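You operate a simulated robot arm through the tools that you are given. There is no shell and no other tool. Be economical: measure what you need, move in short steps, check, and stop when the job is done.

Carry out the task below with a simulated two-armed robot. There is one attempt and no reset: what you move stays moved.

## Task
Open the pencil box lid.

The check looks at the end state, three seconds after you hand in, the way a careful person would. Anything else that was tipped, shoved, dropped, spilled or broken makes it a failure. Lids that push on must go on centred and level and be pressed home; caps that screw on are set level and turned clockwise until they are tight.

## Robot
Two 7-joint arms with two-finger parallel grippers on one trunk, on a base that drives. Base frame: it is fixed to the floor where the robot stands at the start and does not move with it; the origin is under the middle of the robot, x ahead of it, y to its left, z up. Readings come in cm, degrees, newtons and seconds.
The left shoulder is at the start at [7, 16.3, 87.9], the right one opposite. With the tool pointing down near the work surface each hand reaches from about 10 to 72 cm from the robot's upright axis, wherever it stands, measured 20 degrees to its own side. Places, roughly: pencil box lid [50, 0, 10]. Payload 3.43 kg a hand.
The TCP of each hand is the grasp point between the finger pads, 3.4 cm short of the fingertips. In the tool frame z runs along the fingers and y along their closing line. The gripper opens to 12.8 cm. The fingers are 2.4 cm wide and 1.2 cm thick; the gripper's body (4.8 by 13 cm) begins 9.6 cm behind the TCP.
Orientation is told as [roll, pitch, yaw] about the base's x, y, z axes, in that order, counted from this pose: with the fingers straight down and closing along the base's y, the tool's x points along the base's -x, its y along +y and its z along -z.

## Interface
- The arms move only by the tool apply_moves. It takes "left_targets", "right_targets" or both (then of equal length, played together; a hand with none holds still); each is a list of rows, each a list of 3 entries, a list of its own where there are three numbers: the shift along the base's x, y, z in cm, then the turn, a rotation vector about the base's x, y, z in degrees, then the gripper command, from -1 (shut) to 1 (fully open), values between in proportion. In form: [[[dx, dy, dz], [ax, ay, az], hand], ...]. A call has 1 to 10 rows; each row is the pose to reach, as a shift and turn from the pose commanded when the call began. Each row takes 0.2 s and may step no farther than 5 cm and 8.6 degrees from the row before; otherwise, or with a gripper value out of range, the whole call is refused. A pose out of reach is approached as far as the arm can. The call stops where the force on the tool passes 40 N (or 10 N more than at its start, if that is more) or the arm is blocked; 0.2 s more then pass. Each finger travels about 15.3 cm/s and halts on what it meets, pressing with about 32 N; the grip force reading is that of the motor and also rises with nothing between the fingers. The clock runs only during rows and for 0.2 s after the last one: add rows that repeat a pose to give the fingers time. The reply holds the time, the measured pose of the TCP, the force on the tool along the base axes, the opening and the grip force, in the units named above and with some noise, and new pictures: "show" is both (left out), scene, wrist or none (wrist: the cameras of the hands that moved).
- Cameras (640 x 400 px; columns grow to the right, rows downward): "scene" is now at [10.72, 0.68, 106.51]; the picture's right is [0.15, -0.99, -0.00], its down [-0.92, -0.14, -0.36] and it looks along [0.36, 0.05, -0.93] (base axes); focal length 294 px, centre (320, 200). "left" rides on the left gripper at [7.6, 1.1, -16] in its tool frame; the picture's right is [-0.15, 0.99, 0.00], its down [-0.88, -0.13, -0.46] and it looks along [-0.45, -0.07, 0.89] (tool axes); focal length 234 px, centre (320, 200). "right" rides on the right gripper at [7.6, -1.1, -16] in its tool frame; the picture's right is [0.15, 0.99, 0.00], its down [-0.88, 0.13, -0.46] and it looks along [-0.45, 0.07, 0.89] (tool axes); focal length 234 px, centre (320, 200). There is no depth. A picture from a camera that has moved, and an enlarged one, comes with that camera's place and axes in the base frame and with its lens.
- lift_body(by): slides the trunk up (or, below 0, down) by that many cm; the arms and the scene camera ride with it, the base frame stays. It gives what a move gives, with no picture.
- drive_base(legs): drives the robot by 1 to 6 legs, each [ahead, left, turn to the left] in cm, cm and degrees, along the robot's own axes; the way and the turn of a leg run together, so that a leg with both is an arc; at most 150 cm and 180 degrees a leg. The arms and the cameras ride along, it lands a little off, and it stops where it bumps. It gives what a move gives, and a new picture of the scene camera.
- turn_head(pan, tilt): turns the head with the scene camera to pan (to the left, within 86 degrees either way) and tilt (down, from -29 to 69), counted from straight ahead of the robot. It gives what a move gives, and a new picture of the scene camera.
- zoom(camera, box): a new picture of the part [left, top, right, bottom] of that camera's present view, enlarged. The clock stands still meanwhile.
- sign_off(): hands the job in; it is judged then, once.

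Go step by step. Nothing tells you exact positions but the pictures and the camera data: compare them with the known pose of the tool, close in by small moves and look again before you grip or let go. The budget is 120 turns and 170 pictures, counting those below and the enlarged ones. Unless the task says otherwise, let go and move clear before handing in, and close with one line.

The tools are called after "Call:" as name(argument=value, ...) on one line, values as JSON. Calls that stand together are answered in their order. apply_moves: Moves the arms, as the interface text tells. Its arguments: {"type":"object","properties":{"left_targets":{"type":"array"},"right_targets":{"type":"array"},"show":{"type":"string","enum":["both","scene","wrist","none"]}},"required":[]} The other tools are called the same way: lift_body (by) slides the trunk up or down; drive_base (legs) drives the base; turn_head (pan, tilt) turns the head that bears the scene camera; zoom (camera, box) takes an enlarged picture of a part of a camera's view; sign_off () hands the job in.

At the start:

```text
time: 0.0
left_tcp_pos: [41.03, 16.02, 32.8]
left_orientation: [0.1, 0.1, 0.0]
left_wrist_force: [-0.1, 0.0, -0.8]
left_finger_gap: 12.82
left_grip_force: 0.1
right_tcp_pos: [38.82, -20.69, 31.39]
right_orientation: [0.0, 0.0, 0.0]
right_wrist_force: [0.1, -0.4, -0.2]
right_finger_gap: 12.79
right_grip_force: 0.0
trunk travel left (down, up): [-36.0, 58.0]
robot x, y, heading: [0.17, 0.04, -0.0]
head pan, tilt: [8.4, 68.8]
```

scene: 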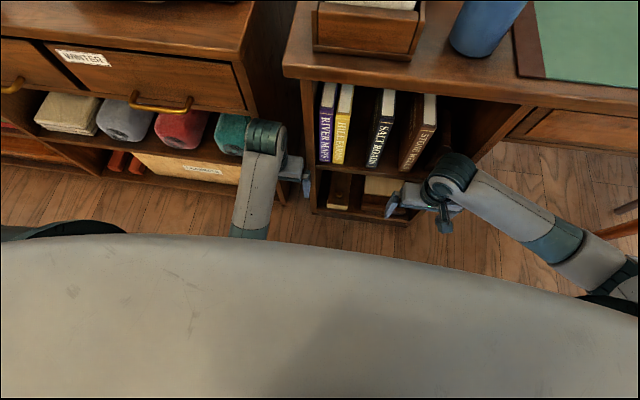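
right: 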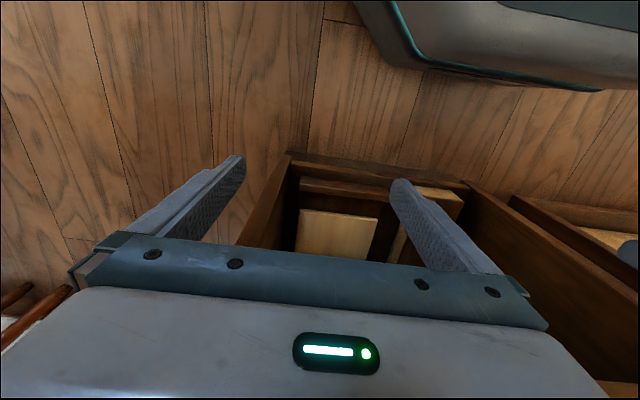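
left: 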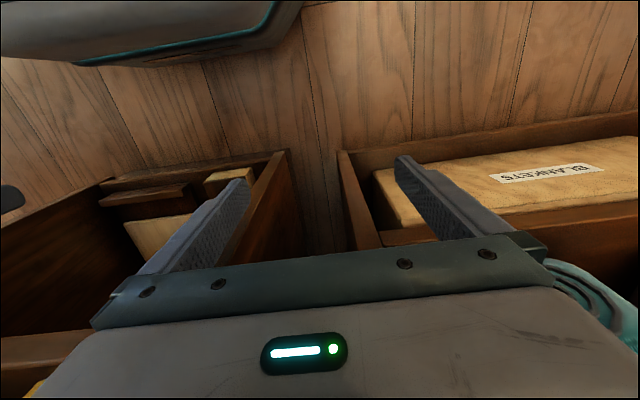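

I see a desk with a bookshelf under it; the pencil box seems to be at the low shelf around x=50, y=0. I'll look closer.

Call:
zoom(camera="scene", box=[280, 60, 480, 240])

Call:
turn_head(pan=0, tilt=45)

Call:
zoom(camera="right", box=[200, 120, 520, 320])

```text
2.22 times, centred on (380, 150) of scene
camera zoom: at [10.72, 0.68, 106.51], right [0.15, -0.99, 0.0], down [-0.92, -0.14, -0.36], along [0.36, 0.05, -0.93], focal length 654 px, centre (187, 311)
```

zoom: 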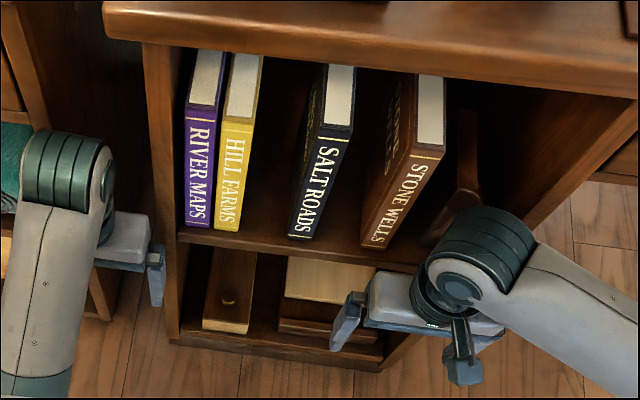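

```text
time: 0.9
left_tcp_pos: [41.07, 16.0, 32.98]
left_orientation: [0.0, -0.1, 0.0]
left_wrist_force: [0.1, 0.0, 1.2]
left_finger_gap: 12.82
left_grip_force: 0.0
right_tcp_pos: [38.96, -20.67, 31.42]
right_orientation: [0.0, 0.0, 0.0]
right_wrist_force: [-0.1, -0.2, -1.0]
right_finger_gap: 12.82
right_grip_force: 0.0
trunk travel left (down, up): [-36.0, 58.0]
robot x, y, heading: [-0.07, -0.41, 0.1]
head pan, tilt: [0.0, 45.0]
camera scene: at [13.31, -0.13, 109.39], right [0.0, -1.0, 0.0], down [-0.71, 0.0, -0.71], along [0.71, 0.0, -0.71], focal length 294 px, centre (320, 200)
```

scene: 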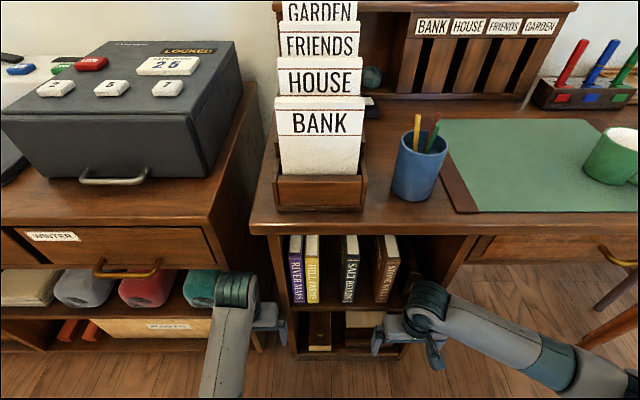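

```text
2.00 times, centred on (360, 220) of right
camera zoom: at [31.47, -21.7, 47.39], right [-0.15, 0.99, 0.0], down [0.88, 0.13, 0.46], along [0.45, 0.07, -0.89], focal length 468 px, centre (240, 160)
```

zoom: 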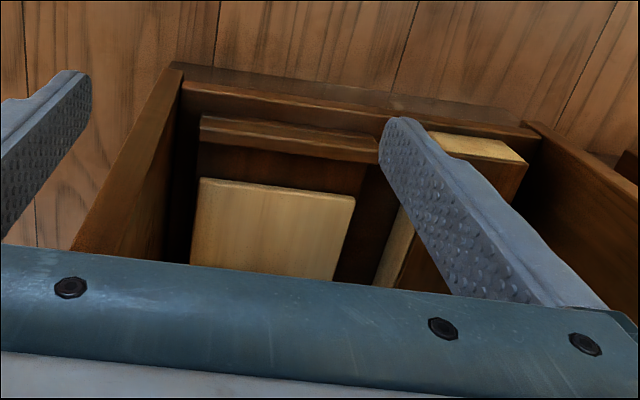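

The left item on the bottom shelf, with a thumb notch, looks like a sliding-lid pencil box. I'll back off and lower the trunk to see into the shelf.

Call:
drive_base(legs=[[-40, 0, 0]])

Call:
lift_body(by=-20)

Call:
turn_head(pan=0, tilt=45)

```text
time: 3.4
left_tcp_pos: [1.56, 15.86, 32.94]
left_orientation: [-0.1, 0.0, -0.3]
left_wrist_force: [0.3, -0.7, -0.2]
left_finger_gap: 12.83
left_grip_force: 0.0
right_tcp_pos: [-0.74, -20.8, 31.36]
right_orientation: [0.0, 0.0, -0.5]
right_wrist_force: [1.3, -0.3, -0.4]
right_finger_gap: 12.82
right_grip_force: 0.1
trunk travel left (down, up): [-36.0, 58.0]
robot x, y, heading: [-39.5, 0.18, -0.5]
head pan, tilt: [0.0, 45.0]
camera scene: at [-26.24, -0.09, 109.4], right [-0.01, -1.0, 0.0], down [-0.71, 0.01, -0.71], along [0.71, -0.01, -0.71], focal length 294 px, centre (320, 200)
```

scene: 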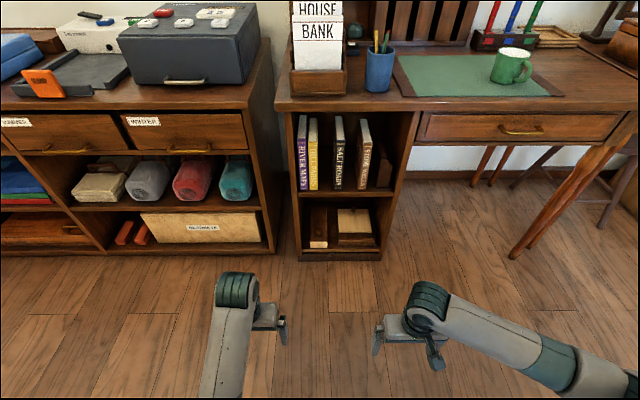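

```text
time: 5.5
left_tcp_pos: [1.88, 16.17, 19.51]
left_orientation: [2.8, -1.4, -0.5]
left_wrist_force: [-0.3, -0.2, -0.1]
left_finger_gap: 12.79
left_grip_force: 0.1
right_tcp_pos: [-0.85, -20.88, 16.34]
right_orientation: [2.2, -1.0, -0.5]
right_wrist_force: [-0.5, -0.4, -0.4]
right_finger_gap: 12.8
right_grip_force: 0.1
trunk travel left (down, up): [-16.0, 78.0]
robot x, y, heading: [-39.85, 0.19, -0.3]
head pan, tilt: [0.0, 45.0]
```

```text
time: 6.1
left_tcp_pos: [1.7, 16.2, 19.38]
left_orientation: [2.8, -1.4, -0.5]
left_wrist_force: [0.6, 1.6, 0.0]
left_finger_gap: 12.82
left_grip_force: 0.2
right_tcp_pos: [-0.92, -21.05, 16.31]
right_orientation: [2.3, -1.0, -0.6]
right_wrist_force: [-0.1, 0.3, 0.2]
right_finger_gap: 12.8
right_grip_force: 0.0
trunk travel left (down, up): [-16.0, 78.0]
robot x, y, heading: [-39.57, -0.1, -0.3]
head pan, tilt: [0.0, 45.0]
camera scene: at [-27.67, -3.29, 94.61], right [-0.01, -1.0, -0.04], down [-0.69, 0.03, -0.72], along [0.72, 0.02, -0.69], focal length 294 px, centre (320, 200)
```

scene: 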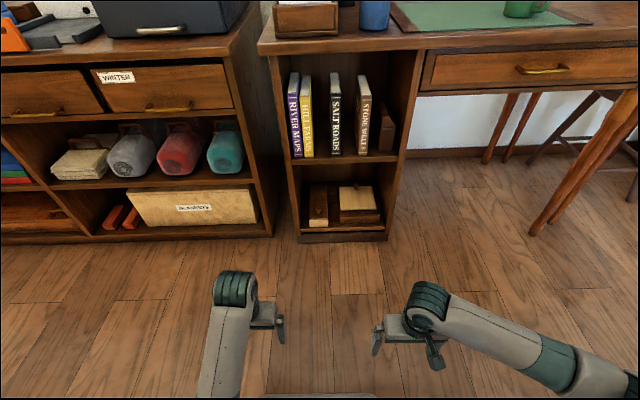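

The trunk seems to have been lowered onto something (the robot is tilted ~2.8°). I'll lift again to relieve it and look.

Call:
lift_body(by=8)

Call:
turn_head(pan=0, tilt=68)

```text
time: 7.3
left_tcp_pos: [1.64, 15.79, 20.69]
left_orientation: [-0.1, 0.1, -0.4]
left_wrist_force: [0.1, -0.2, -0.4]
left_finger_gap: 12.82
left_grip_force: 0.0
right_tcp_pos: [-0.72, -20.82, 19.21]
right_orientation: [0.0, 0.0, -0.4]
right_wrist_force: [-0.1, 0.2, 1.1]
right_finger_gap: 12.82
right_grip_force: 0.0
trunk travel left (down, up): [-24.0, 70.0]
robot x, y, heading: [-39.31, 0.07, -0.3]
head pan, tilt: [0.0, 45.0]
```

```text
time: 8.2
left_tcp_pos: [1.76, 15.88, 20.86]
left_orientation: [-0.1, 0.0, -0.5]
left_wrist_force: [-0.2, -0.5, -0.3]
left_finger_gap: 12.83
left_grip_force: 0.0
right_tcp_pos: [-0.86, -20.86, 19.35]
right_orientation: [0.0, 0.0, -0.4]
right_wrist_force: [0.1, 0.2, -0.5]
right_finger_gap: 12.81
right_grip_force: 0.0
trunk travel left (down, up): [-24.0, 70.0]
robot x, y, heading: [-39.66, 0.27, -0.4]
head pan, tilt: [0.0, 68.0]
camera scene: at [-28.66, -0.08, 94.58], right [-0.01, -1.0, 0.0], down [-0.93, 0.01, -0.38], along [0.38, 0.0, -0.93], focal length 294 px, centre (320, 200)
```

scene: 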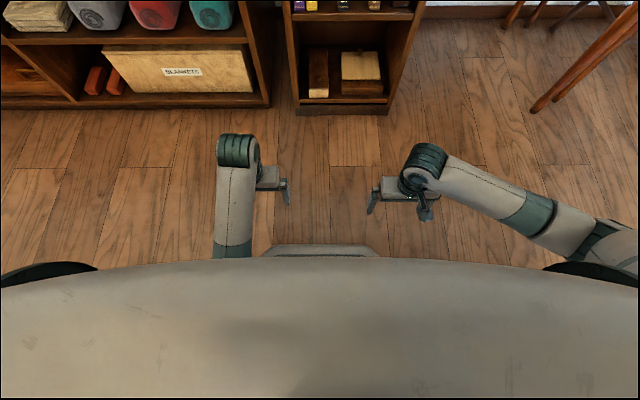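

Level again. Now a good enlarged look at the pencil box.

Call:
turn_head(pan=0, tilt=45)

Call:
zoom(camera="scene", box=[290, 160, 400, 250])

```text
time: 9.0
left_tcp_pos: [1.62, 16.08, 20.89]
left_orientation: [-0.1, 0.0, -0.4]
left_wrist_force: [0.1, -0.5, 0.3]
left_finger_gap: 12.8
left_grip_force: 0.0
right_tcp_pos: [-0.73, -20.76, 19.45]
right_orientation: [0.0, 0.1, -0.5]
right_wrist_force: [-0.6, -0.2, 0.0]
right_finger_gap: 12.81
right_grip_force: 0.1
trunk travel left (down, up): [-24.0, 70.0]
robot x, y, heading: [-39.31, 0.52, -0.4]
head pan, tilt: [0.0, 45.0]
camera scene: at [-26.22, -0.09, 97.39], right [-0.01, -1.0, 0.0], down [-0.71, 0.01, -0.71], along [0.71, -0.01, -0.71], focal length 294 px, centre (320, 200)
```

scene: 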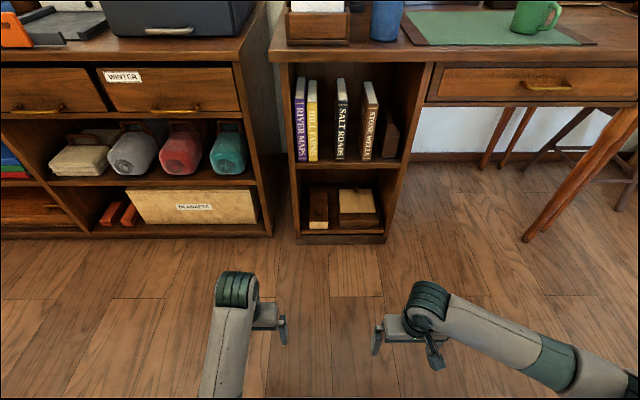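

```text
4.44 times, centred on (345, 205) of scene
camera zoom: at [-26.22, -0.09, 97.39], right [-0.01, -1.0, 0.0], down [-0.71, 0.01, -0.71], along [0.71, -0.01, -0.71], focal length 1309 px, centre (209, 178)
```

zoom: 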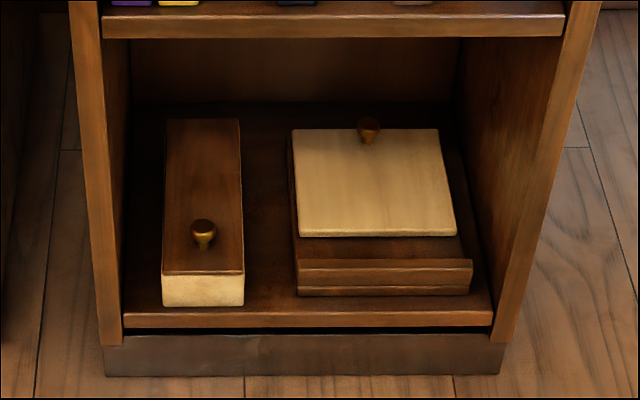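

The pencil box is the left one (lid top z≈12.7, x≈47–66, y≈-0.7) with a brass knob at about [50, -0.7, 14]. I'll tilt the right hand's fingers 45° forward here in the open.

Call:
apply_moves(right_targets=[[[2, 0, 1], [0, -7.5, 0], 0.5], [[4, 0, 2], [0, -15, 0], 0], [[6, 0, 3], [0, -22.5, 0], 0], [[8, 0, 4], [0, -30, 0], 0], [[10, 0, 5], [0, -37.5, 0], 0], [[12, 0, 6], [0, -45, 0], 0], [[12, 0, 6], [0, -45, 0], 0]], show="both")

```text
time: 10.6
left_tcp_pos: [1.61, 15.83, 20.85]
left_orientation: [0.0, 0.0, -0.4]
left_wrist_force: [0.0, 0.4, -0.5]
left_finger_gap: 12.79
left_grip_force: 0.1
right_tcp_pos: [11.27, -20.64, 25.41]
right_orientation: [0.4, -45.1, -0.6]
right_wrist_force: [-0.1, -0.4, -0.4]
right_finger_gap: 6.37
right_grip_force: 0.0
trunk travel left (down, up): [-24.0, 70.0]
robot x, y, heading: [-39.64, -0.4, -0.4]
head pan, tilt: [0.0, 45.0]
camera scene: at [-26.22, -0.09, 97.39], right [-0.01, -1.0, 0.0], down [-0.71, 0.01, -0.71], along [0.71, -0.01, -0.71], focal length 294 px, centre (320, 200)
camera right: at [-5.27, -21.66, 31.34], right [-0.1, 0.99, -0.1], down [0.3, 0.12, 0.95], along [0.95, 0.06, -0.31], focal length 234 px, centre (320, 200)
```

scene: 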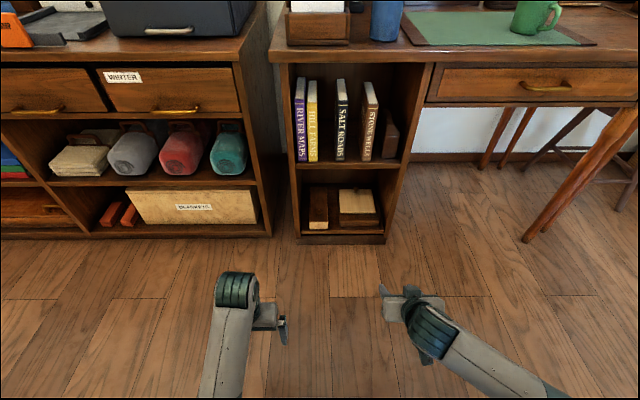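
right: 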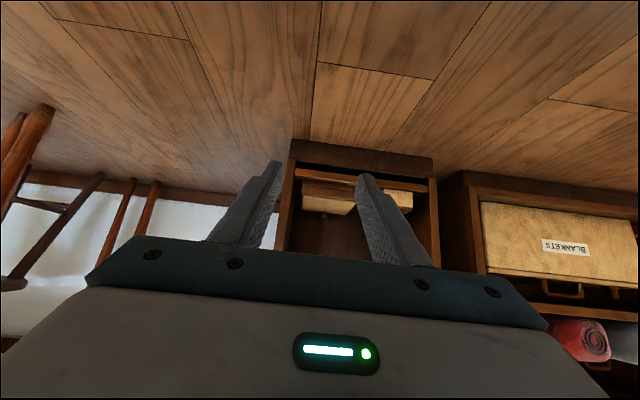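

Tilt achieved. Now I drive closer and to the left.

Call:
drive_base(legs=[[22, 10, 0]])

Call:
zoom(camera="right", box=[200, 100, 460, 260])

```text
time: 12.4
left_tcp_pos: [23.92, 25.95, 20.77]
left_orientation: [0.0, -0.1, -0.2]
left_wrist_force: [0.3, 0.0, -0.3]
left_finger_gap: 12.81
left_grip_force: 0.0
right_tcp_pos: [33.51, -10.64, 25.37]
right_orientation: [0.5, -45.0, -0.5]
right_wrist_force: [-0.2, -0.1, 0.6]
right_finger_gap: 6.4
right_grip_force: 0.1
trunk travel left (down, up): [-24.0, 70.0]
robot x, y, heading: [-17.41, 9.9, -0.1]
head pan, tilt: [0.0, 45.0]
camera scene: at [-4.01, 9.88, 97.39], right [-0.01, -1.0, 0.0], down [-0.71, 0.0, -0.71], along [0.71, 0.0, -0.71], focal length 294 px, centre (320, 200)
```

scene: 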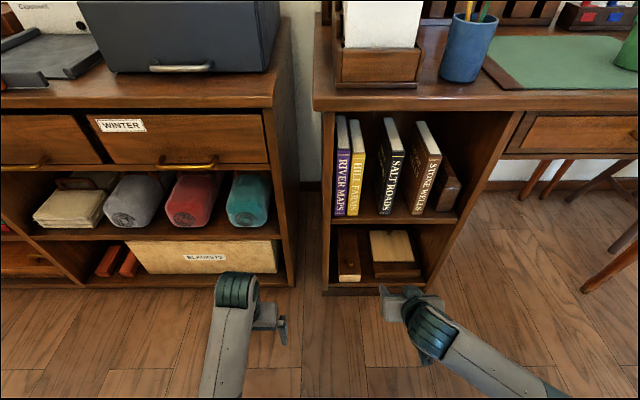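

```text
2.46 times, centred on (330, 180) of right
camera zoom: at [16.96, -11.65, 31.34], right [-0.1, 0.99, -0.1], down [0.3, 0.12, 0.95], along [0.95, 0.06, -0.31], focal length 576 px, centre (295, 249)
```

zoom: 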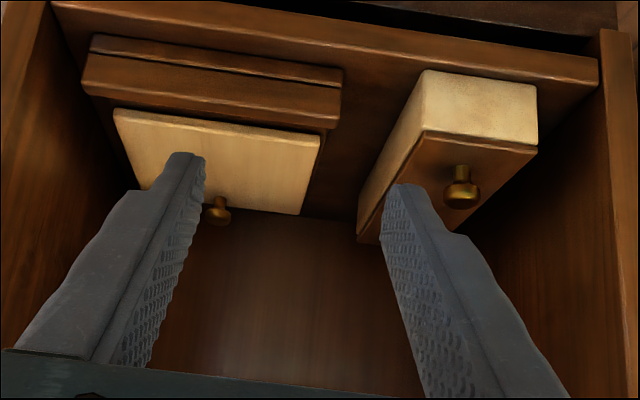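

Call:
zoom(camera="scene", box=[320, 210, 440, 300])

Call:
apply_moves(right_targets=[[[1, 4.5, 0], [0, 0, 0], 0], [[3, 9, -2], [0, 0, 0], 0], [[5, 10, -5], [0, 0, 0], 0], [[5, 10, -5], [0, 0, 0], 0]], show="both")

Call:
zoom(camera="right", box=[200, 100, 460, 260])

Call:
zoom(camera="scene", box=[320, 210, 440, 300])

```text
4.44 times, centred on (380, 255) of scene
camera zoom: at [-4.01, 9.88, 97.39], right [-0.01, -1.0, 0.0], down [-0.71, 0.0, -0.71], along [0.71, 0.0, -0.71], focal length 1309 px, centre (53, -44)
```

zoom: 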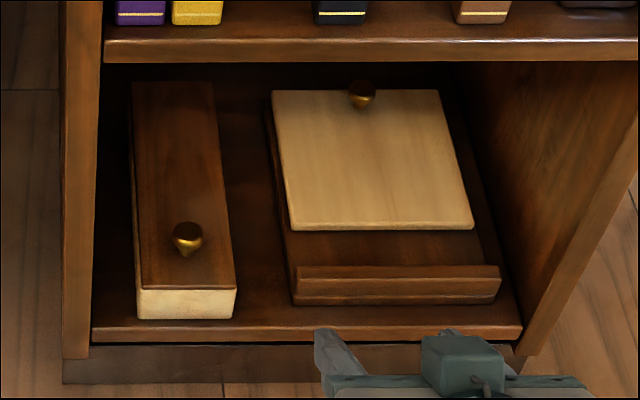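

```text
refused: row 2 steps farther than a row can; nothing moved
```

```text
2.46 times, centred on (330, 180) of right
camera zoom: at [16.96, -11.65, 31.34], right [-0.1, 0.99, -0.1], down [0.3, 0.12, 0.95], along [0.95, 0.06, -0.31], focal length 576 px, centre (295, 249)
```

zoom: 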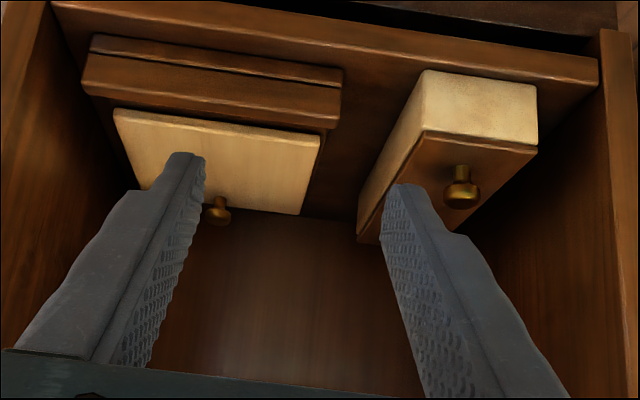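

```text
4.44 times, centred on (380, 255) of scene
camera zoom: at [-4.01, 9.88, 97.39], right [-0.01, -1.0, 0.0], down [-0.71, 0.0, -0.71], along [0.71, 0.0, -0.71], focal length 1309 px, centre (53, -44)
```

zoom: 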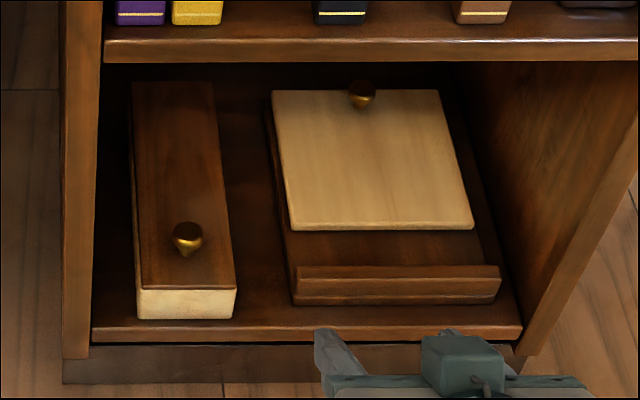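

Knob is around [50, 0.1, 14.3]. I'll move in front of it in small legal steps and look again.

Call:
apply_moves(right_targets=[[[1, 4, 0], [0, 0, 0], -0.2], [[2, 8, -1], [0, 0, 0], -0.2], [[5, 10.7, -2], [0, 0, 0], -0.2], [[8, 10.7, -4], [0, 0, 0], -0.2], [[8, 10.7, -4], [0, 0, 0], -0.2]], show="none")

Call:
zoom(camera="right", box=[200, 100, 460, 260])

Call:
zoom(camera="scene", box=[320, 210, 440, 300])

```text
time: 13.6
left_tcp_pos: [23.88, 25.99, 20.72]
left_orientation: [-0.1, 0.1, -0.3]
left_wrist_force: [-0.3, 0.8, -0.2]
left_finger_gap: 12.82
left_grip_force: 0.1
right_tcp_pos: [41.41, 0.1, 21.43]
right_orientation: [0.4, -45.0, -0.4]
right_wrist_force: [-0.2, -0.3, -0.2]
right_finger_gap: 5.12
right_grip_force: 0.1
trunk travel left (down, up): [-24.0, 70.0]
robot x, y, heading: [-17.37, 9.8, -0.2]
head pan, tilt: [0.0, 45.0]
```

```text
2.46 times, centred on (330, 180) of right
camera zoom: at [24.96, -0.85, 27.35], right [-0.1, 0.99, -0.1], down [0.3, 0.12, 0.95], along [0.95, 0.06, -0.31], focal length 576 px, centre (295, 249)
```

zoom: 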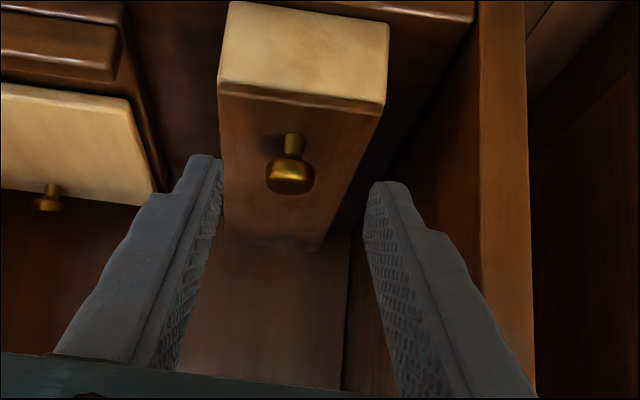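

```text
4.44 times, centred on (380, 255) of scene
camera zoom: at [-4.0, 9.89, 97.39], right [-0.01, -1.0, 0.0], down [-0.71, 0.0, -0.71], along [0.71, 0.0, -0.71], focal length 1309 px, centre (53, -44)
```

zoom: 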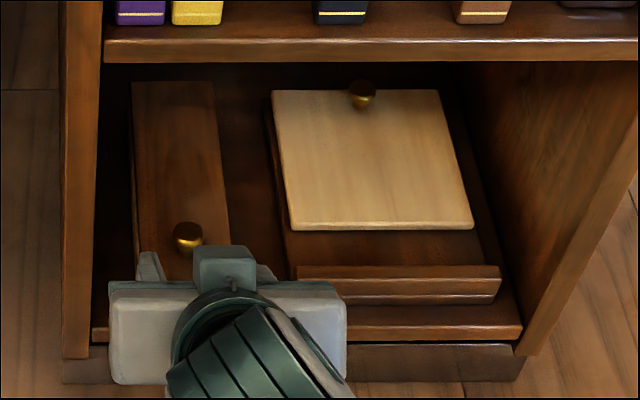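

Aligned in y with the knob. I'll advance along the tool axis to straddle it, stopping just above the lid.

Call:
apply_moves(right_targets=[[[2, 0, -1], [0, 0, 0], -0.2], [[4, 0, -2], [0, 0, 0], -0.2], [[5.5, 0, -3.3], [0, 0, 0], -0.2], [[6.2, 0, -4], [0, 0, 0], -0.2], [[6.2, 0, -4], [0, 0, 0], -0.2]], show="none")

Call:
zoom(camera="right", box=[200, 60, 460, 220])

Call:
zoom(camera="scene", box=[320, 210, 440, 300])

```text
time: 14.8
left_tcp_pos: [23.74, 25.98, 20.9]
left_orientation: [0.0, -0.3, -0.3]
left_wrist_force: [0.7, 0.2, 0.3]
left_finger_gap: 12.81
left_grip_force: 0.0
right_tcp_pos: [47.89, 0.11, 17.82]
right_orientation: [0.5, -45.4, -0.5]
right_wrist_force: [-8.3, -0.7, 29.2]
right_finger_gap: 5.16
right_grip_force: 0.1
trunk travel left (down, up): [-24.0, 70.0]
robot x, y, heading: [-17.11, 9.95, -0.4]
head pan, tilt: [0.0, 45.0]
```

```text
2.46 times, centred on (330, 140) of right
camera zoom: at [31.27, -0.93, 23.61], right [-0.1, 0.99, -0.1], down [0.29, 0.12, 0.95], along [0.95, 0.07, -0.3], focal length 576 px, centre (295, 348)
```

zoom: 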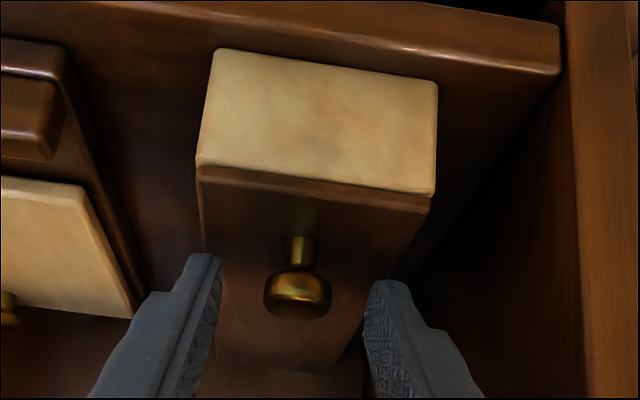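

```text
4.44 times, centred on (380, 255) of scene
camera zoom: at [-4.26, 9.93, 97.47], right [-0.01, -1.0, 0.0], down [-0.71, 0.0, -0.71], along [0.71, 0.0, -0.71], focal length 1309 px, centre (53, -44)
```

zoom: 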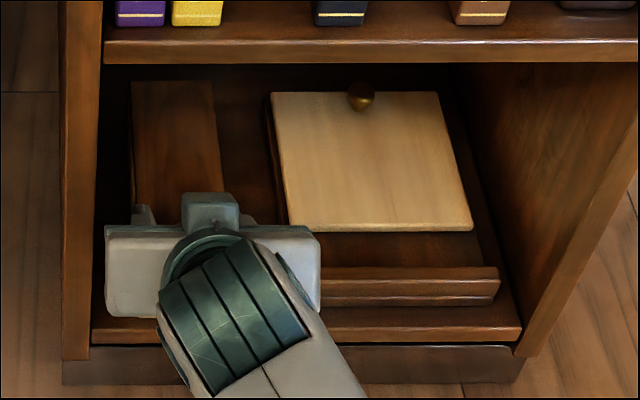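

The tips touch the lid (29 N up), so the lid top is about z=14.4 and the knob at x≈48.3. I'll rise a little, back 1 cm, then close on the knob.

Call:
apply_moves(right_targets=[[[-0.5, 0, 0.7], [0, 0, 0], -0.2], [[-1, 0, 1], [0, 0, 0], -0.2], [[-1, 0, 1], [0, 0, 0], -0.5], [[-1, 0, 1], [0, 0, 0], -0.75], [[-1, 0, 1], [0, 0, 0], -0.9], [[-1, 0, 1], [0, 0, 0], -0.9]], show="none")

Call:
zoom(camera="right", box=[200, 60, 460, 220])

```text
time: 16.2
left_tcp_pos: [23.82, 25.81, 20.84]
left_orientation: [0.1, 0.0, -0.3]
left_wrist_force: [0.1, 0.0, 0.0]
left_finger_gap: 12.81
left_grip_force: 0.0
right_tcp_pos: [46.73, 0.0, 18.37]
right_orientation: [0.4, -44.8, -0.4]
right_wrist_force: [0.0, -0.1, 0.3]
right_finger_gap: 2.02
right_grip_force: 32.0
trunk travel left (down, up): [-24.0, 70.0]
robot x, y, heading: [-17.41, 9.65, -0.1]
head pan, tilt: [0.0, 45.0]
```

```text
2.46 times, centred on (330, 140) of right
camera zoom: at [30.16, -1.0, 24.26], right [-0.1, 0.99, -0.1], down [0.3, 0.12, 0.94], along [0.95, 0.06, -0.31], focal length 576 px, centre (295, 348)
```

zoom: 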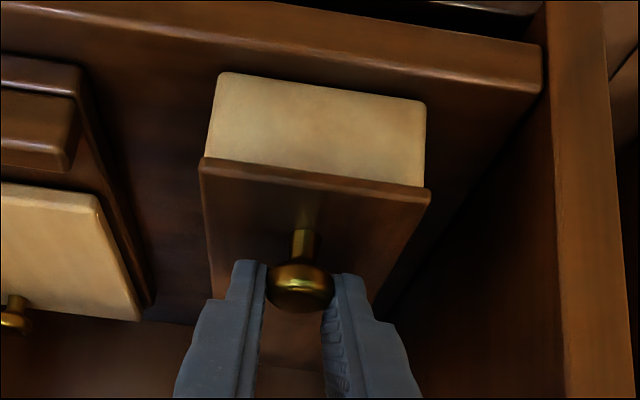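

The knob is gripped (2.0 cm gap). A small test lift will tell whether the lid hinges/lifts or slides.

Call:
apply_moves(right_targets=[[[0, 0, 0.5], [0, 0, 0], -1], [[0, 0, 1], [0, 0, 0], -1], [[0, 0, 1.5], [0, 0, 0], -1]], show="none")

Call:
zoom(camera="right", box=[200, 60, 460, 220])

```text
time: 17.0
left_tcp_pos: [23.81, 25.83, 20.91]
left_orientation: [0.0, 0.0, -0.2]
left_wrist_force: [-0.4, -0.2, -0.4]
left_finger_gap: 12.79
left_grip_force: 0.0
right_tcp_pos: [46.63, -0.02, 19.83]
right_orientation: [0.5, -44.9, -0.4]
right_wrist_force: [0.6, 0.9, -3.4]
right_finger_gap: 2.04
right_grip_force: 31.8
trunk travel left (down, up): [-24.0, 70.0]
robot x, y, heading: [-17.48, 10.2, -0.2]
head pan, tilt: [0.0, 45.0]
```

```text
2.46 times, centred on (330, 140) of right
camera zoom: at [30.14, -0.94, 25.78], right [-0.1, 0.99, -0.1], down [0.3, 0.12, 0.95], along [0.95, 0.06, -0.31], focal length 576 px, centre (295, 348)
```

zoom: 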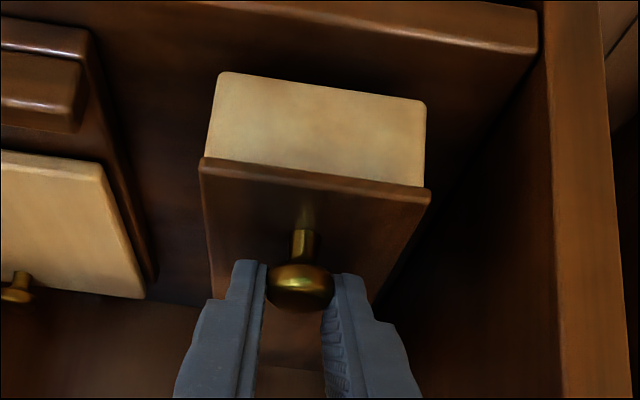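

The whole box rose with the lid, so the lid is captive—likely sliding. I set it back down gently.

Call:
apply_moves(right_targets=[[[0, 0, -0.5], [0, 0, 0], -1], [[0, 0, -1], [0, 0, 0], -1], [[0, 0, -1.3], [0, 0, 0], -1], [[0, 0, -1.5], [0, 0, 0], -1], [[0, 0, -1.5], [0, 0, 0], -1]], show="none")

Call:
zoom(camera="right", box=[200, 60, 460, 220])

Call:
apply_moves(right_targets=[[[-0.4, 0, 0], [0, 0, 0], -1], [[-0.8, 0, 0], [0, 0, 0], -1], [[-1.2, 0, 0], [0, 0, 0], -1]], show="none")

Call:
zoom(camera="right", box=[200, 60, 460, 220])

```text
time: 18.2
left_tcp_pos: [23.86, 25.91, 20.86]
left_orientation: [0.1, 0.0, -0.3]
left_wrist_force: [0.2, 0.2, 0.5]
left_finger_gap: 12.8
left_grip_force: 0.1
right_tcp_pos: [46.79, -0.03, 18.35]
right_orientation: [0.4, -44.9, -0.5]
right_wrist_force: [0.3, 0.4, -3.4]
right_finger_gap: 2.05
right_grip_force: 31.9
trunk travel left (down, up): [-24.0, 70.0]
robot x, y, heading: [-17.48, 10.04, -0.2]
head pan, tilt: [0.0, 45.0]
```

```text
2.46 times, centred on (330, 140) of right
camera zoom: at [30.12, -0.98, 24.35], right [-0.1, 0.99, -0.1], down [0.3, 0.12, 0.95], along [0.95, 0.06, -0.31], focal length 576 px, centre (295, 348)
```

zoom: 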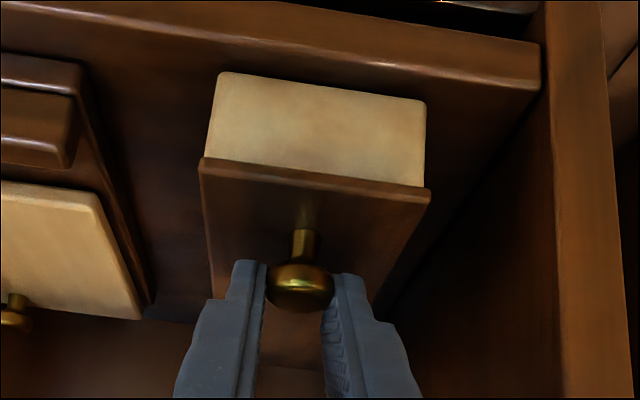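

```text
time: 19.0
left_tcp_pos: [23.97, 25.91, 20.77]
left_orientation: [0.0, 0.0, -0.3]
left_wrist_force: [-0.3, 0.2, -0.4]
left_finger_gap: 12.78
left_grip_force: 0.1
right_tcp_pos: [45.44, -0.03, 18.23]
right_orientation: [0.4, -44.9, -0.6]
right_wrist_force: [-0.3, 0.3, -3.1]
right_finger_gap: 2.07
right_grip_force: 32.3
trunk travel left (down, up): [-24.0, 70.0]
robot x, y, heading: [-17.5, 9.75, -0.2]
head pan, tilt: [0.0, 45.0]
```

```text
2.46 times, centred on (330, 140) of right
camera zoom: at [28.9, -0.97, 24.28], right [-0.1, 0.99, -0.1], down [0.3, 0.12, 0.95], along [0.95, 0.06, -0.31], focal length 576 px, centre (295, 348)
```

zoom: 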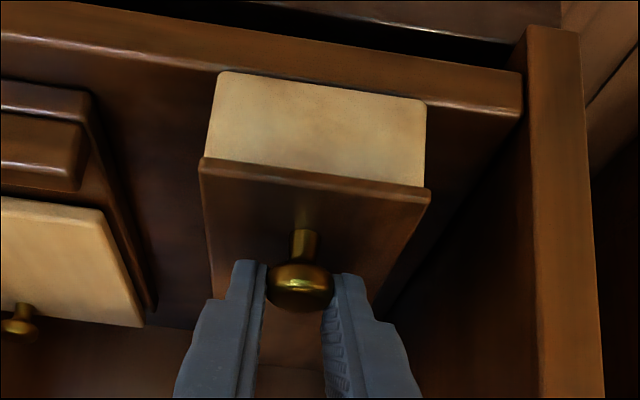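

The grip still carries 3.4 N and the whole box follows. I'll look at the scene to understand.

Call:
zoom(camera="scene", box=[320, 210, 440, 300])

Call:
zoom(camera="right", box=[260, 60, 420, 200])

```text
4.44 times, centred on (380, 255) of scene
camera zoom: at [-3.98, 9.89, 97.39], right [-0.01, -1.0, 0.0], down [-0.71, 0.0, -0.71], along [0.71, 0.0, -0.71], focal length 1309 px, centre (53, -44)
```

zoom: 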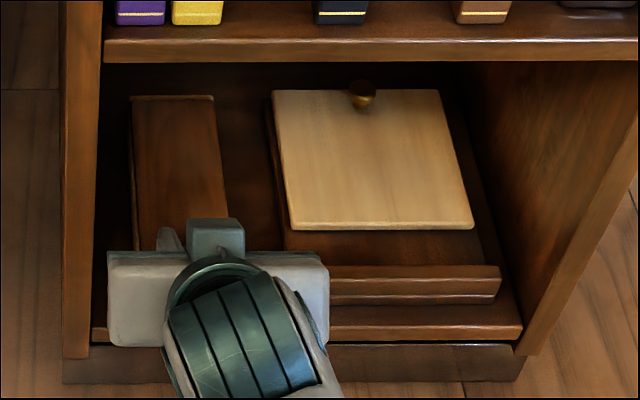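

```text
2.86 times, centred on (340, 130) of right
camera zoom: at [28.9, -0.97, 24.28], right [-0.1, 0.99, -0.1], down [0.3, 0.12, 0.95], along [0.95, 0.06, -0.31], focal length 669 px, centre (263, 400)
```

zoom: 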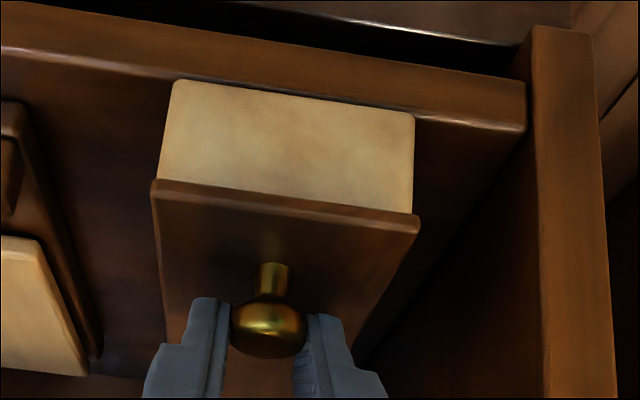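

Call:
zoom(camera="scene", box=[336, 218, 384, 262])

```text
9.09 times, centred on (360, 240) of scene
camera zoom: at [-3.98, 9.89, 97.39], right [-0.01, -1.0, 0.0], down [-0.71, 0.0, -0.71], along [0.71, 0.0, -0.71], focal length 2677 px, centre (-44, -164)
```

zoom: 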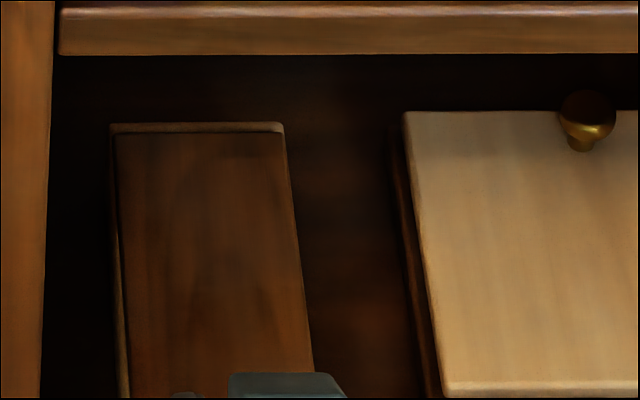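

The box itself came along (perhaps with a tiny lid slip). I'll return it to its place and lower until it rests.

Call:
apply_moves(right_targets=[[[0.5, 0, 0], [0, 0, 0], -1], [[1, 0, 0], [0, 0, 0], -1], [[1.2, 0, -0.2], [0, 0, 0], -1], [[1.2, 0, -0.4], [0, 0, 0], -1], [[1.2, 0, -0.4], [0, 0, 0], -1]], show="none")

Call:
zoom(camera="scene", box=[336, 218, 384, 262])

```text
time: 20.2
left_tcp_pos: [23.92, 25.93, 20.92]
left_orientation: [0.0, 0.0, -0.3]
left_wrist_force: [-0.1, -0.2, -0.5]
left_finger_gap: 12.82
left_grip_force: 0.1
right_tcp_pos: [46.66, 0.02, 18.21]
right_orientation: [0.4, -45.3, -0.6]
right_wrist_force: [0.0, -2.3, 6.2]
right_finger_gap: 2.04
right_grip_force: 31.9
trunk travel left (down, up): [-24.0, 70.0]
robot x, y, heading: [-17.31, 10.35, -0.5]
head pan, tilt: [0.0, 45.0]
```

```text
9.09 times, centred on (360, 240) of scene
camera zoom: at [-4.05, 9.9, 97.41], right [-0.01, -1.0, 0.0], down [-0.71, 0.0, -0.71], along [0.71, 0.0, -0.71], focal length 2677 px, centre (-44, -164)
```

zoom: 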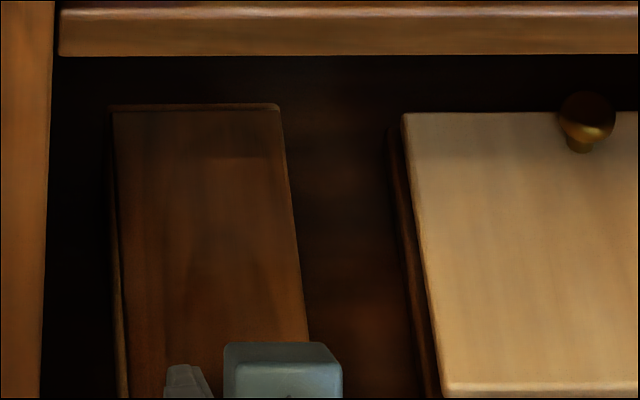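

Now it rests on the shelf. My earlier pull was with the box hanging, so it proved nothing; I'll relax the vertical load and pull -x again.

Call:
apply_moves(right_targets=[[[0, 0, 0.15], [0, 0, 0], -1], [[-0.5, 0, 0.15], [0, 0, 0], -1], [[-1, 0, 0.15], [0, 0, 0], -1], [[-1.5, 0, 0.15], [0, 0, 0], -1]], show="none")

Call:
zoom(camera="scene", box=[336, 218, 384, 262])

Call:
zoom(camera="right", box=[200, 60, 460, 220])

```text
time: 21.2
left_tcp_pos: [23.9, 25.94, 20.76]
left_orientation: [-0.1, 0.1, -0.3]
left_wrist_force: [0.7, 0.3, -0.1]
left_finger_gap: 12.81
left_grip_force: 0.0
right_tcp_pos: [45.18, 0.03, 18.18]
right_orientation: [0.4, -45.0, -0.6]
right_wrist_force: [0.1, -0.1, 6.2]
right_finger_gap: 2.05
right_grip_force: 31.9
trunk travel left (down, up): [-24.0, 70.0]
robot x, y, heading: [-16.9, 10.51, -0.3]
head pan, tilt: [0.0, 45.0]
```

```text
9.09 times, centred on (360, 240) of scene
camera zoom: at [-4.05, 9.9, 97.41], right [-0.01, -1.0, 0.0], down [-0.71, 0.0, -0.71], along [0.71, 0.0, -0.71], focal length 2677 px, centre (-44, -164)
```

zoom: 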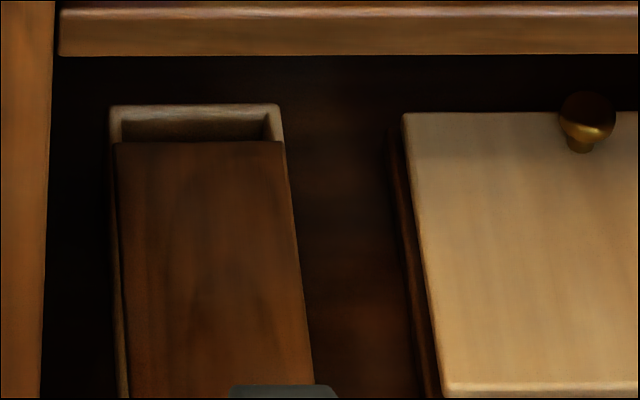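

```text
2.46 times, centred on (330, 140) of right
camera zoom: at [28.61, -0.95, 24.09], right [-0.1, 0.99, -0.1], down [0.3, 0.12, 0.95], along [0.95, 0.06, -0.31], focal length 576 px, centre (295, 348)
```

zoom: 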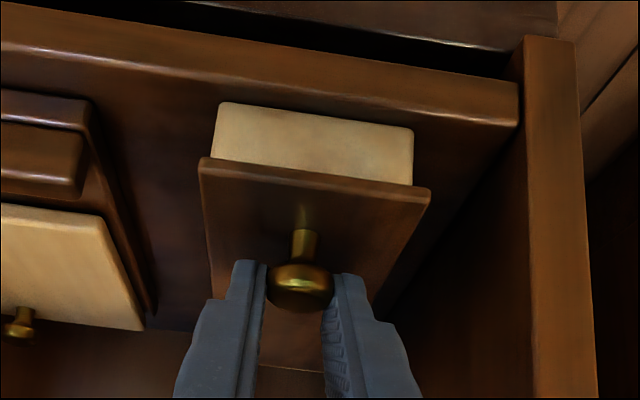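

It slides: the lid has moved back-to-front 1.5 cm while the box stays. Continue pulling.

Call:
apply_moves(right_targets=[[[-1, 0, 0.1], [0, 0, 0], -1], [[-2, 0, 0.1], [0, 0, 0], -1], [[-3, 0, 0.1], [0, 0, 0], -1], [[-4, 0, 0.1], [0, 0, 0], -1], [[-5, 0, 0.1], [0, 0, 0], -1], [[-6, 0, 0.1], [0, 0, 0], -1], [[-7, 0, 0.1], [0, 0, 0], -1], [[-8, 0, 0.1], [0, 0, 0], -1]], show="scene")

Call:
zoom(camera="scene", box=[320, 210, 440, 300])

Call:
zoom(camera="right", box=[200, 60, 460, 220])

```text
time: 23.0
left_tcp_pos: [23.87, 25.79, 20.82]
left_orientation: [0.0, 0.0, -0.3]
left_wrist_force: [-0.7, 0.2, 0.6]
left_finger_gap: 12.8
left_grip_force: 0.0
right_tcp_pos: [37.29, 0.08, 18.18]
right_orientation: [0.3, -44.9, -0.5]
right_wrist_force: [0.2, 0.2, -2.9]
right_finger_gap: 2.05
right_grip_force: 32.6
trunk travel left (down, up): [-24.0, 70.0]
robot x, y, heading: [-17.2, 10.33, -0.3]
head pan, tilt: [0.0, 45.0]
camera scene: at [-3.98, 9.89, 97.39], right [-0.01, -1.0, 0.0], down [-0.71, 0.0, -0.71], along [0.71, 0.0, -0.71], focal length 294 px, centre (320, 200)
```

scene: 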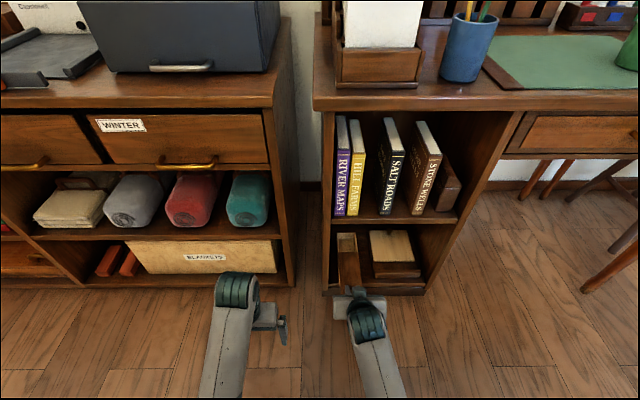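

```text
4.44 times, centred on (380, 255) of scene
camera zoom: at [-3.98, 9.89, 97.39], right [-0.01, -1.0, 0.0], down [-0.71, 0.0, -0.71], along [0.71, 0.0, -0.71], focal length 1309 px, centre (53, -44)
```

zoom: 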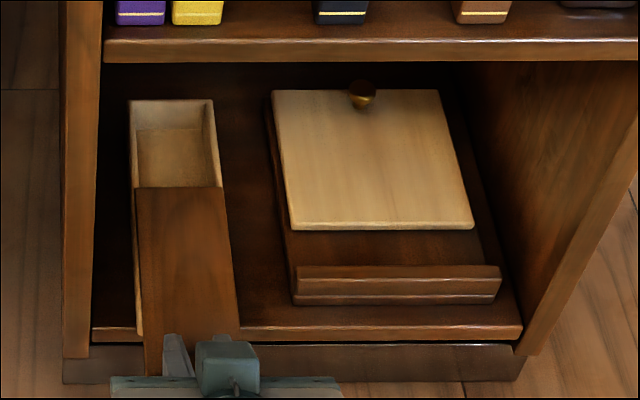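

```text
2.46 times, centred on (330, 140) of right
camera zoom: at [20.63, -0.87, 24.17], right [-0.1, 0.99, -0.1], down [0.3, 0.12, 0.94], along [0.95, 0.06, -0.31], focal length 576 px, centre (295, 348)
```

zoom: 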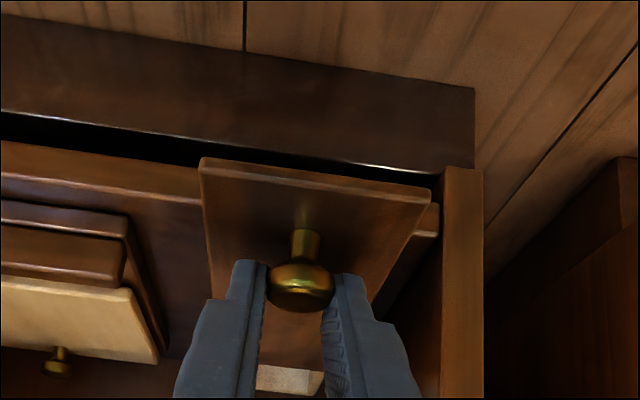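

The lid is ~8 cm open, but the box itself has crept ~1 cm forward. I'll lower slightly to take off lift and try a bit more while checking whether the box follows.

Call:
apply_moves(right_targets=[[[0, 0, -0.2], [0, 0, 0], -1], [[0, 0, -0.3], [0, 0, 0], -1], [[0, 0, -0.3], [0, 0, 0], -1]], show="none")

Call:
zoom(camera="scene", box=[330, 220, 390, 290])

Call:
apply_moves(right_targets=[[[-0.4, 0, 0], [0, 0, 0], -1], [[-0.8, 0, 0], [0, 0, 0], -1], [[-0.8, 0, 0], [0, 0, 0], -1]], show="none")

Call:
zoom(camera="scene", box=[330, 220, 390, 290])

```text
time: 23.8
left_tcp_pos: [23.95, 25.89, 20.88]
left_orientation: [0.0, 0.0, -0.3]
left_wrist_force: [0.6, -0.3, -0.3]
left_finger_gap: 12.82
left_grip_force: 0.0
right_tcp_pos: [37.31, 0.1, 18.16]
right_orientation: [0.5, -45.2, -0.7]
right_wrist_force: [-0.2, 2.4, 11.1]
right_finger_gap: 2.06
right_grip_force: 32.1
trunk travel left (down, up): [-24.0, 70.0]
robot x, y, heading: [-17.12, 10.44, -0.1]
head pan, tilt: [0.0, 45.0]
```

```text
5.71 times, centred on (360, 255) of scene
camera zoom: at [-4.08, 9.91, 97.42], right [-0.01, -1.0, 0.0], down [-0.71, 0.0, -0.71], along [0.71, 0.0, -0.71], focal length 1683 px, centre (91, -114)
```

zoom: 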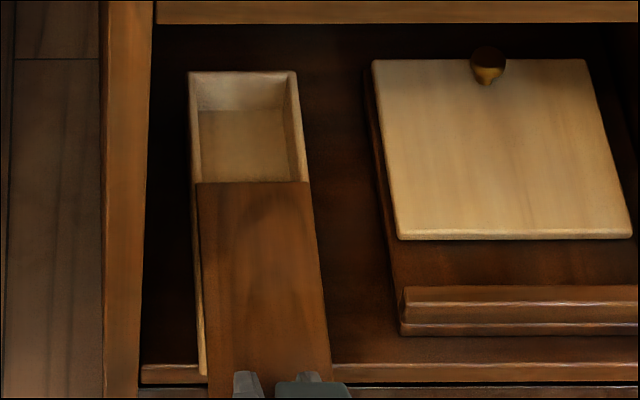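

```text
time: 24.6
left_tcp_pos: [23.83, 25.8, 20.97]
left_orientation: [0.0, -0.1, -0.2]
left_wrist_force: [0.6, -0.4, 0.9]
left_finger_gap: 12.81
left_grip_force: 0.0
right_tcp_pos: [36.57, 0.02, 18.07]
right_orientation: [0.4, -45.1, -0.5]
right_wrist_force: [-0.2, 2.2, 13.8]
right_finger_gap: 2.08
right_grip_force: 31.9
trunk travel left (down, up): [-24.0, 70.0]
robot x, y, heading: [-17.23, 9.92, -0.5]
head pan, tilt: [0.0, 45.0]
```

```text
5.71 times, centred on (360, 255) of scene
camera zoom: at [-4.11, 9.91, 97.42], right [-0.01, -1.0, 0.0], down [-0.71, 0.0, -0.71], along [0.71, 0.0, -0.71], focal length 1683 px, centre (91, -114)
```

zoom: 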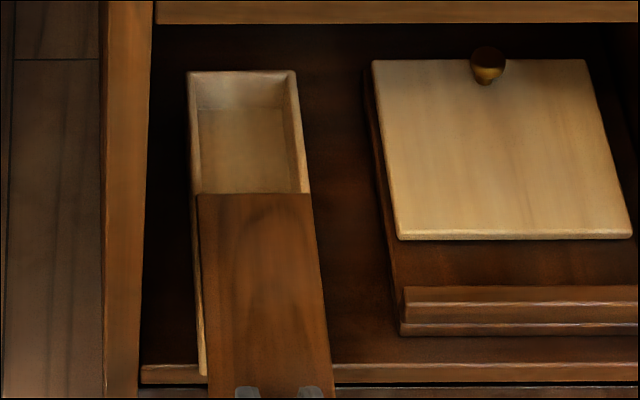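

With slight down pressure the box stays and the lid slides. Continue another 3.5 cm.

Call:
apply_moves(right_targets=[[[-0.6, 0, 0.08], [0, 0, 0], -1], [[-1.2, 0, 0.08], [0, 0, 0], -1], [[-1.8, 0, 0.08], [0, 0, 0], -1], [[-2.4, 0, 0.08], [0, 0, 0], -1], [[-3, 0, 0.08], [0, 0, 0], -1], [[-3.5, 0, 0.08], [0, 0, 0], -1]], show="none")

Call:
zoom(camera="scene", box=[330, 220, 390, 290])

```text
time: 26.0
left_tcp_pos: [23.82, 25.9, 20.73]
left_orientation: [0.0, -0.1, -0.3]
left_wrist_force: [-0.4, 0.3, 0.0]
left_finger_gap: 12.82
left_grip_force: 0.0
right_tcp_pos: [33.31, -0.73, 17.98]
right_orientation: [-0.8, -45.3, 0.4]
right_wrist_force: [0.5, -0.7, -1.6]
right_finger_gap: 2.03
right_grip_force: 32.0
trunk travel left (down, up): [-24.0, 70.0]
robot x, y, heading: [-17.44, 10.14, -0.7]
head pan, tilt: [0.0, 45.0]
```

```text
5.71 times, centred on (360, 255) of scene
camera zoom: at [-3.98, 9.88, 97.38], right [-0.01, -1.0, 0.0], down [-0.71, 0.0, -0.71], along [0.71, 0.0, -0.71], focal length 1683 px, centre (91, -114)
```

zoom: 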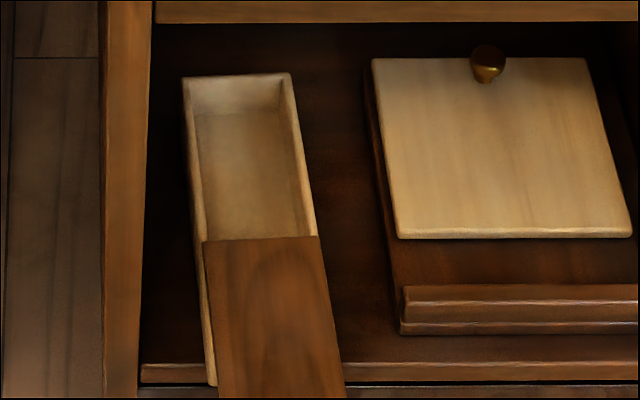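

The box is yawing slightly and the arm isn't tracking y well. A look at the overall scene and wrist.

Call:
turn_head(pan=0, tilt=62)

Call:
apply_moves(right_targets=[[[0, 0, 0], [0, 0, 0], -1]], show="wrist")

```text
time: 26.8
left_tcp_pos: [23.85, 25.87, 20.73]
left_orientation: [-0.1, 0.0, -0.3]
left_wrist_force: [-0.1, 0.1, -0.6]
left_finger_gap: 12.79
left_grip_force: 0.1
right_tcp_pos: [33.08, -0.7, 17.9]
right_orientation: [-0.8, -45.2, 0.5]
right_wrist_force: [0.4, -0.5, -2.0]
right_finger_gap: 2.04
right_grip_force: 32.0
trunk travel left (down, up): [-24.0, 70.0]
robot x, y, heading: [-17.63, 9.95, -0.1]
head pan, tilt: [0.0, 62.0]
camera scene: at [-5.69, 9.9, 95.22], right [-0.01, -1.0, 0.0], down [-0.88, 0.01, -0.47], along [0.47, 0.0, -0.88], focal length 294 px, centre (320, 200)
```

scene: 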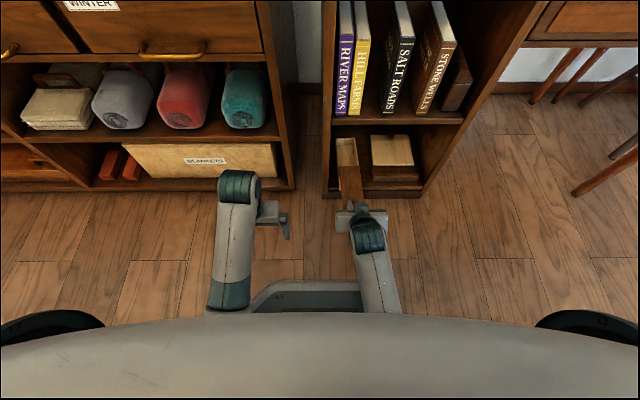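

```text
time: 27.2
left_tcp_pos: [23.9, 25.89, 20.86]
left_orientation: [0.0, 0.0, -0.4]
left_wrist_force: [0.1, 0.2, -0.6]
left_finger_gap: 12.78
left_grip_force: 0.0
right_tcp_pos: [33.02, -0.55, 17.99]
right_orientation: [-0.7, -45.2, 0.5]
right_wrist_force: [0.3, -0.6, 0.7]
right_finger_gap: 2.05
right_grip_force: 32.1
trunk travel left (down, up): [-24.0, 70.0]
robot x, y, heading: [-17.38, 10.35, -0.3]
head pan, tilt: [0.0, 62.0]
camera right: at [16.48, -1.63, 23.81], right [-0.1, 0.99, -0.11], down [0.3, 0.14, 0.94], along [0.95, 0.06, -0.31], focal length 234 px, centre (320, 200)
```

right: 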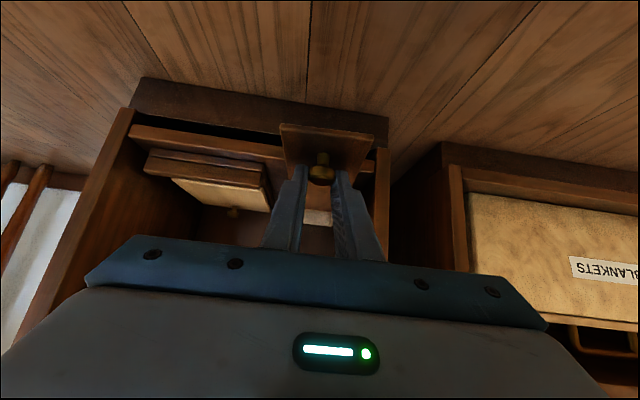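

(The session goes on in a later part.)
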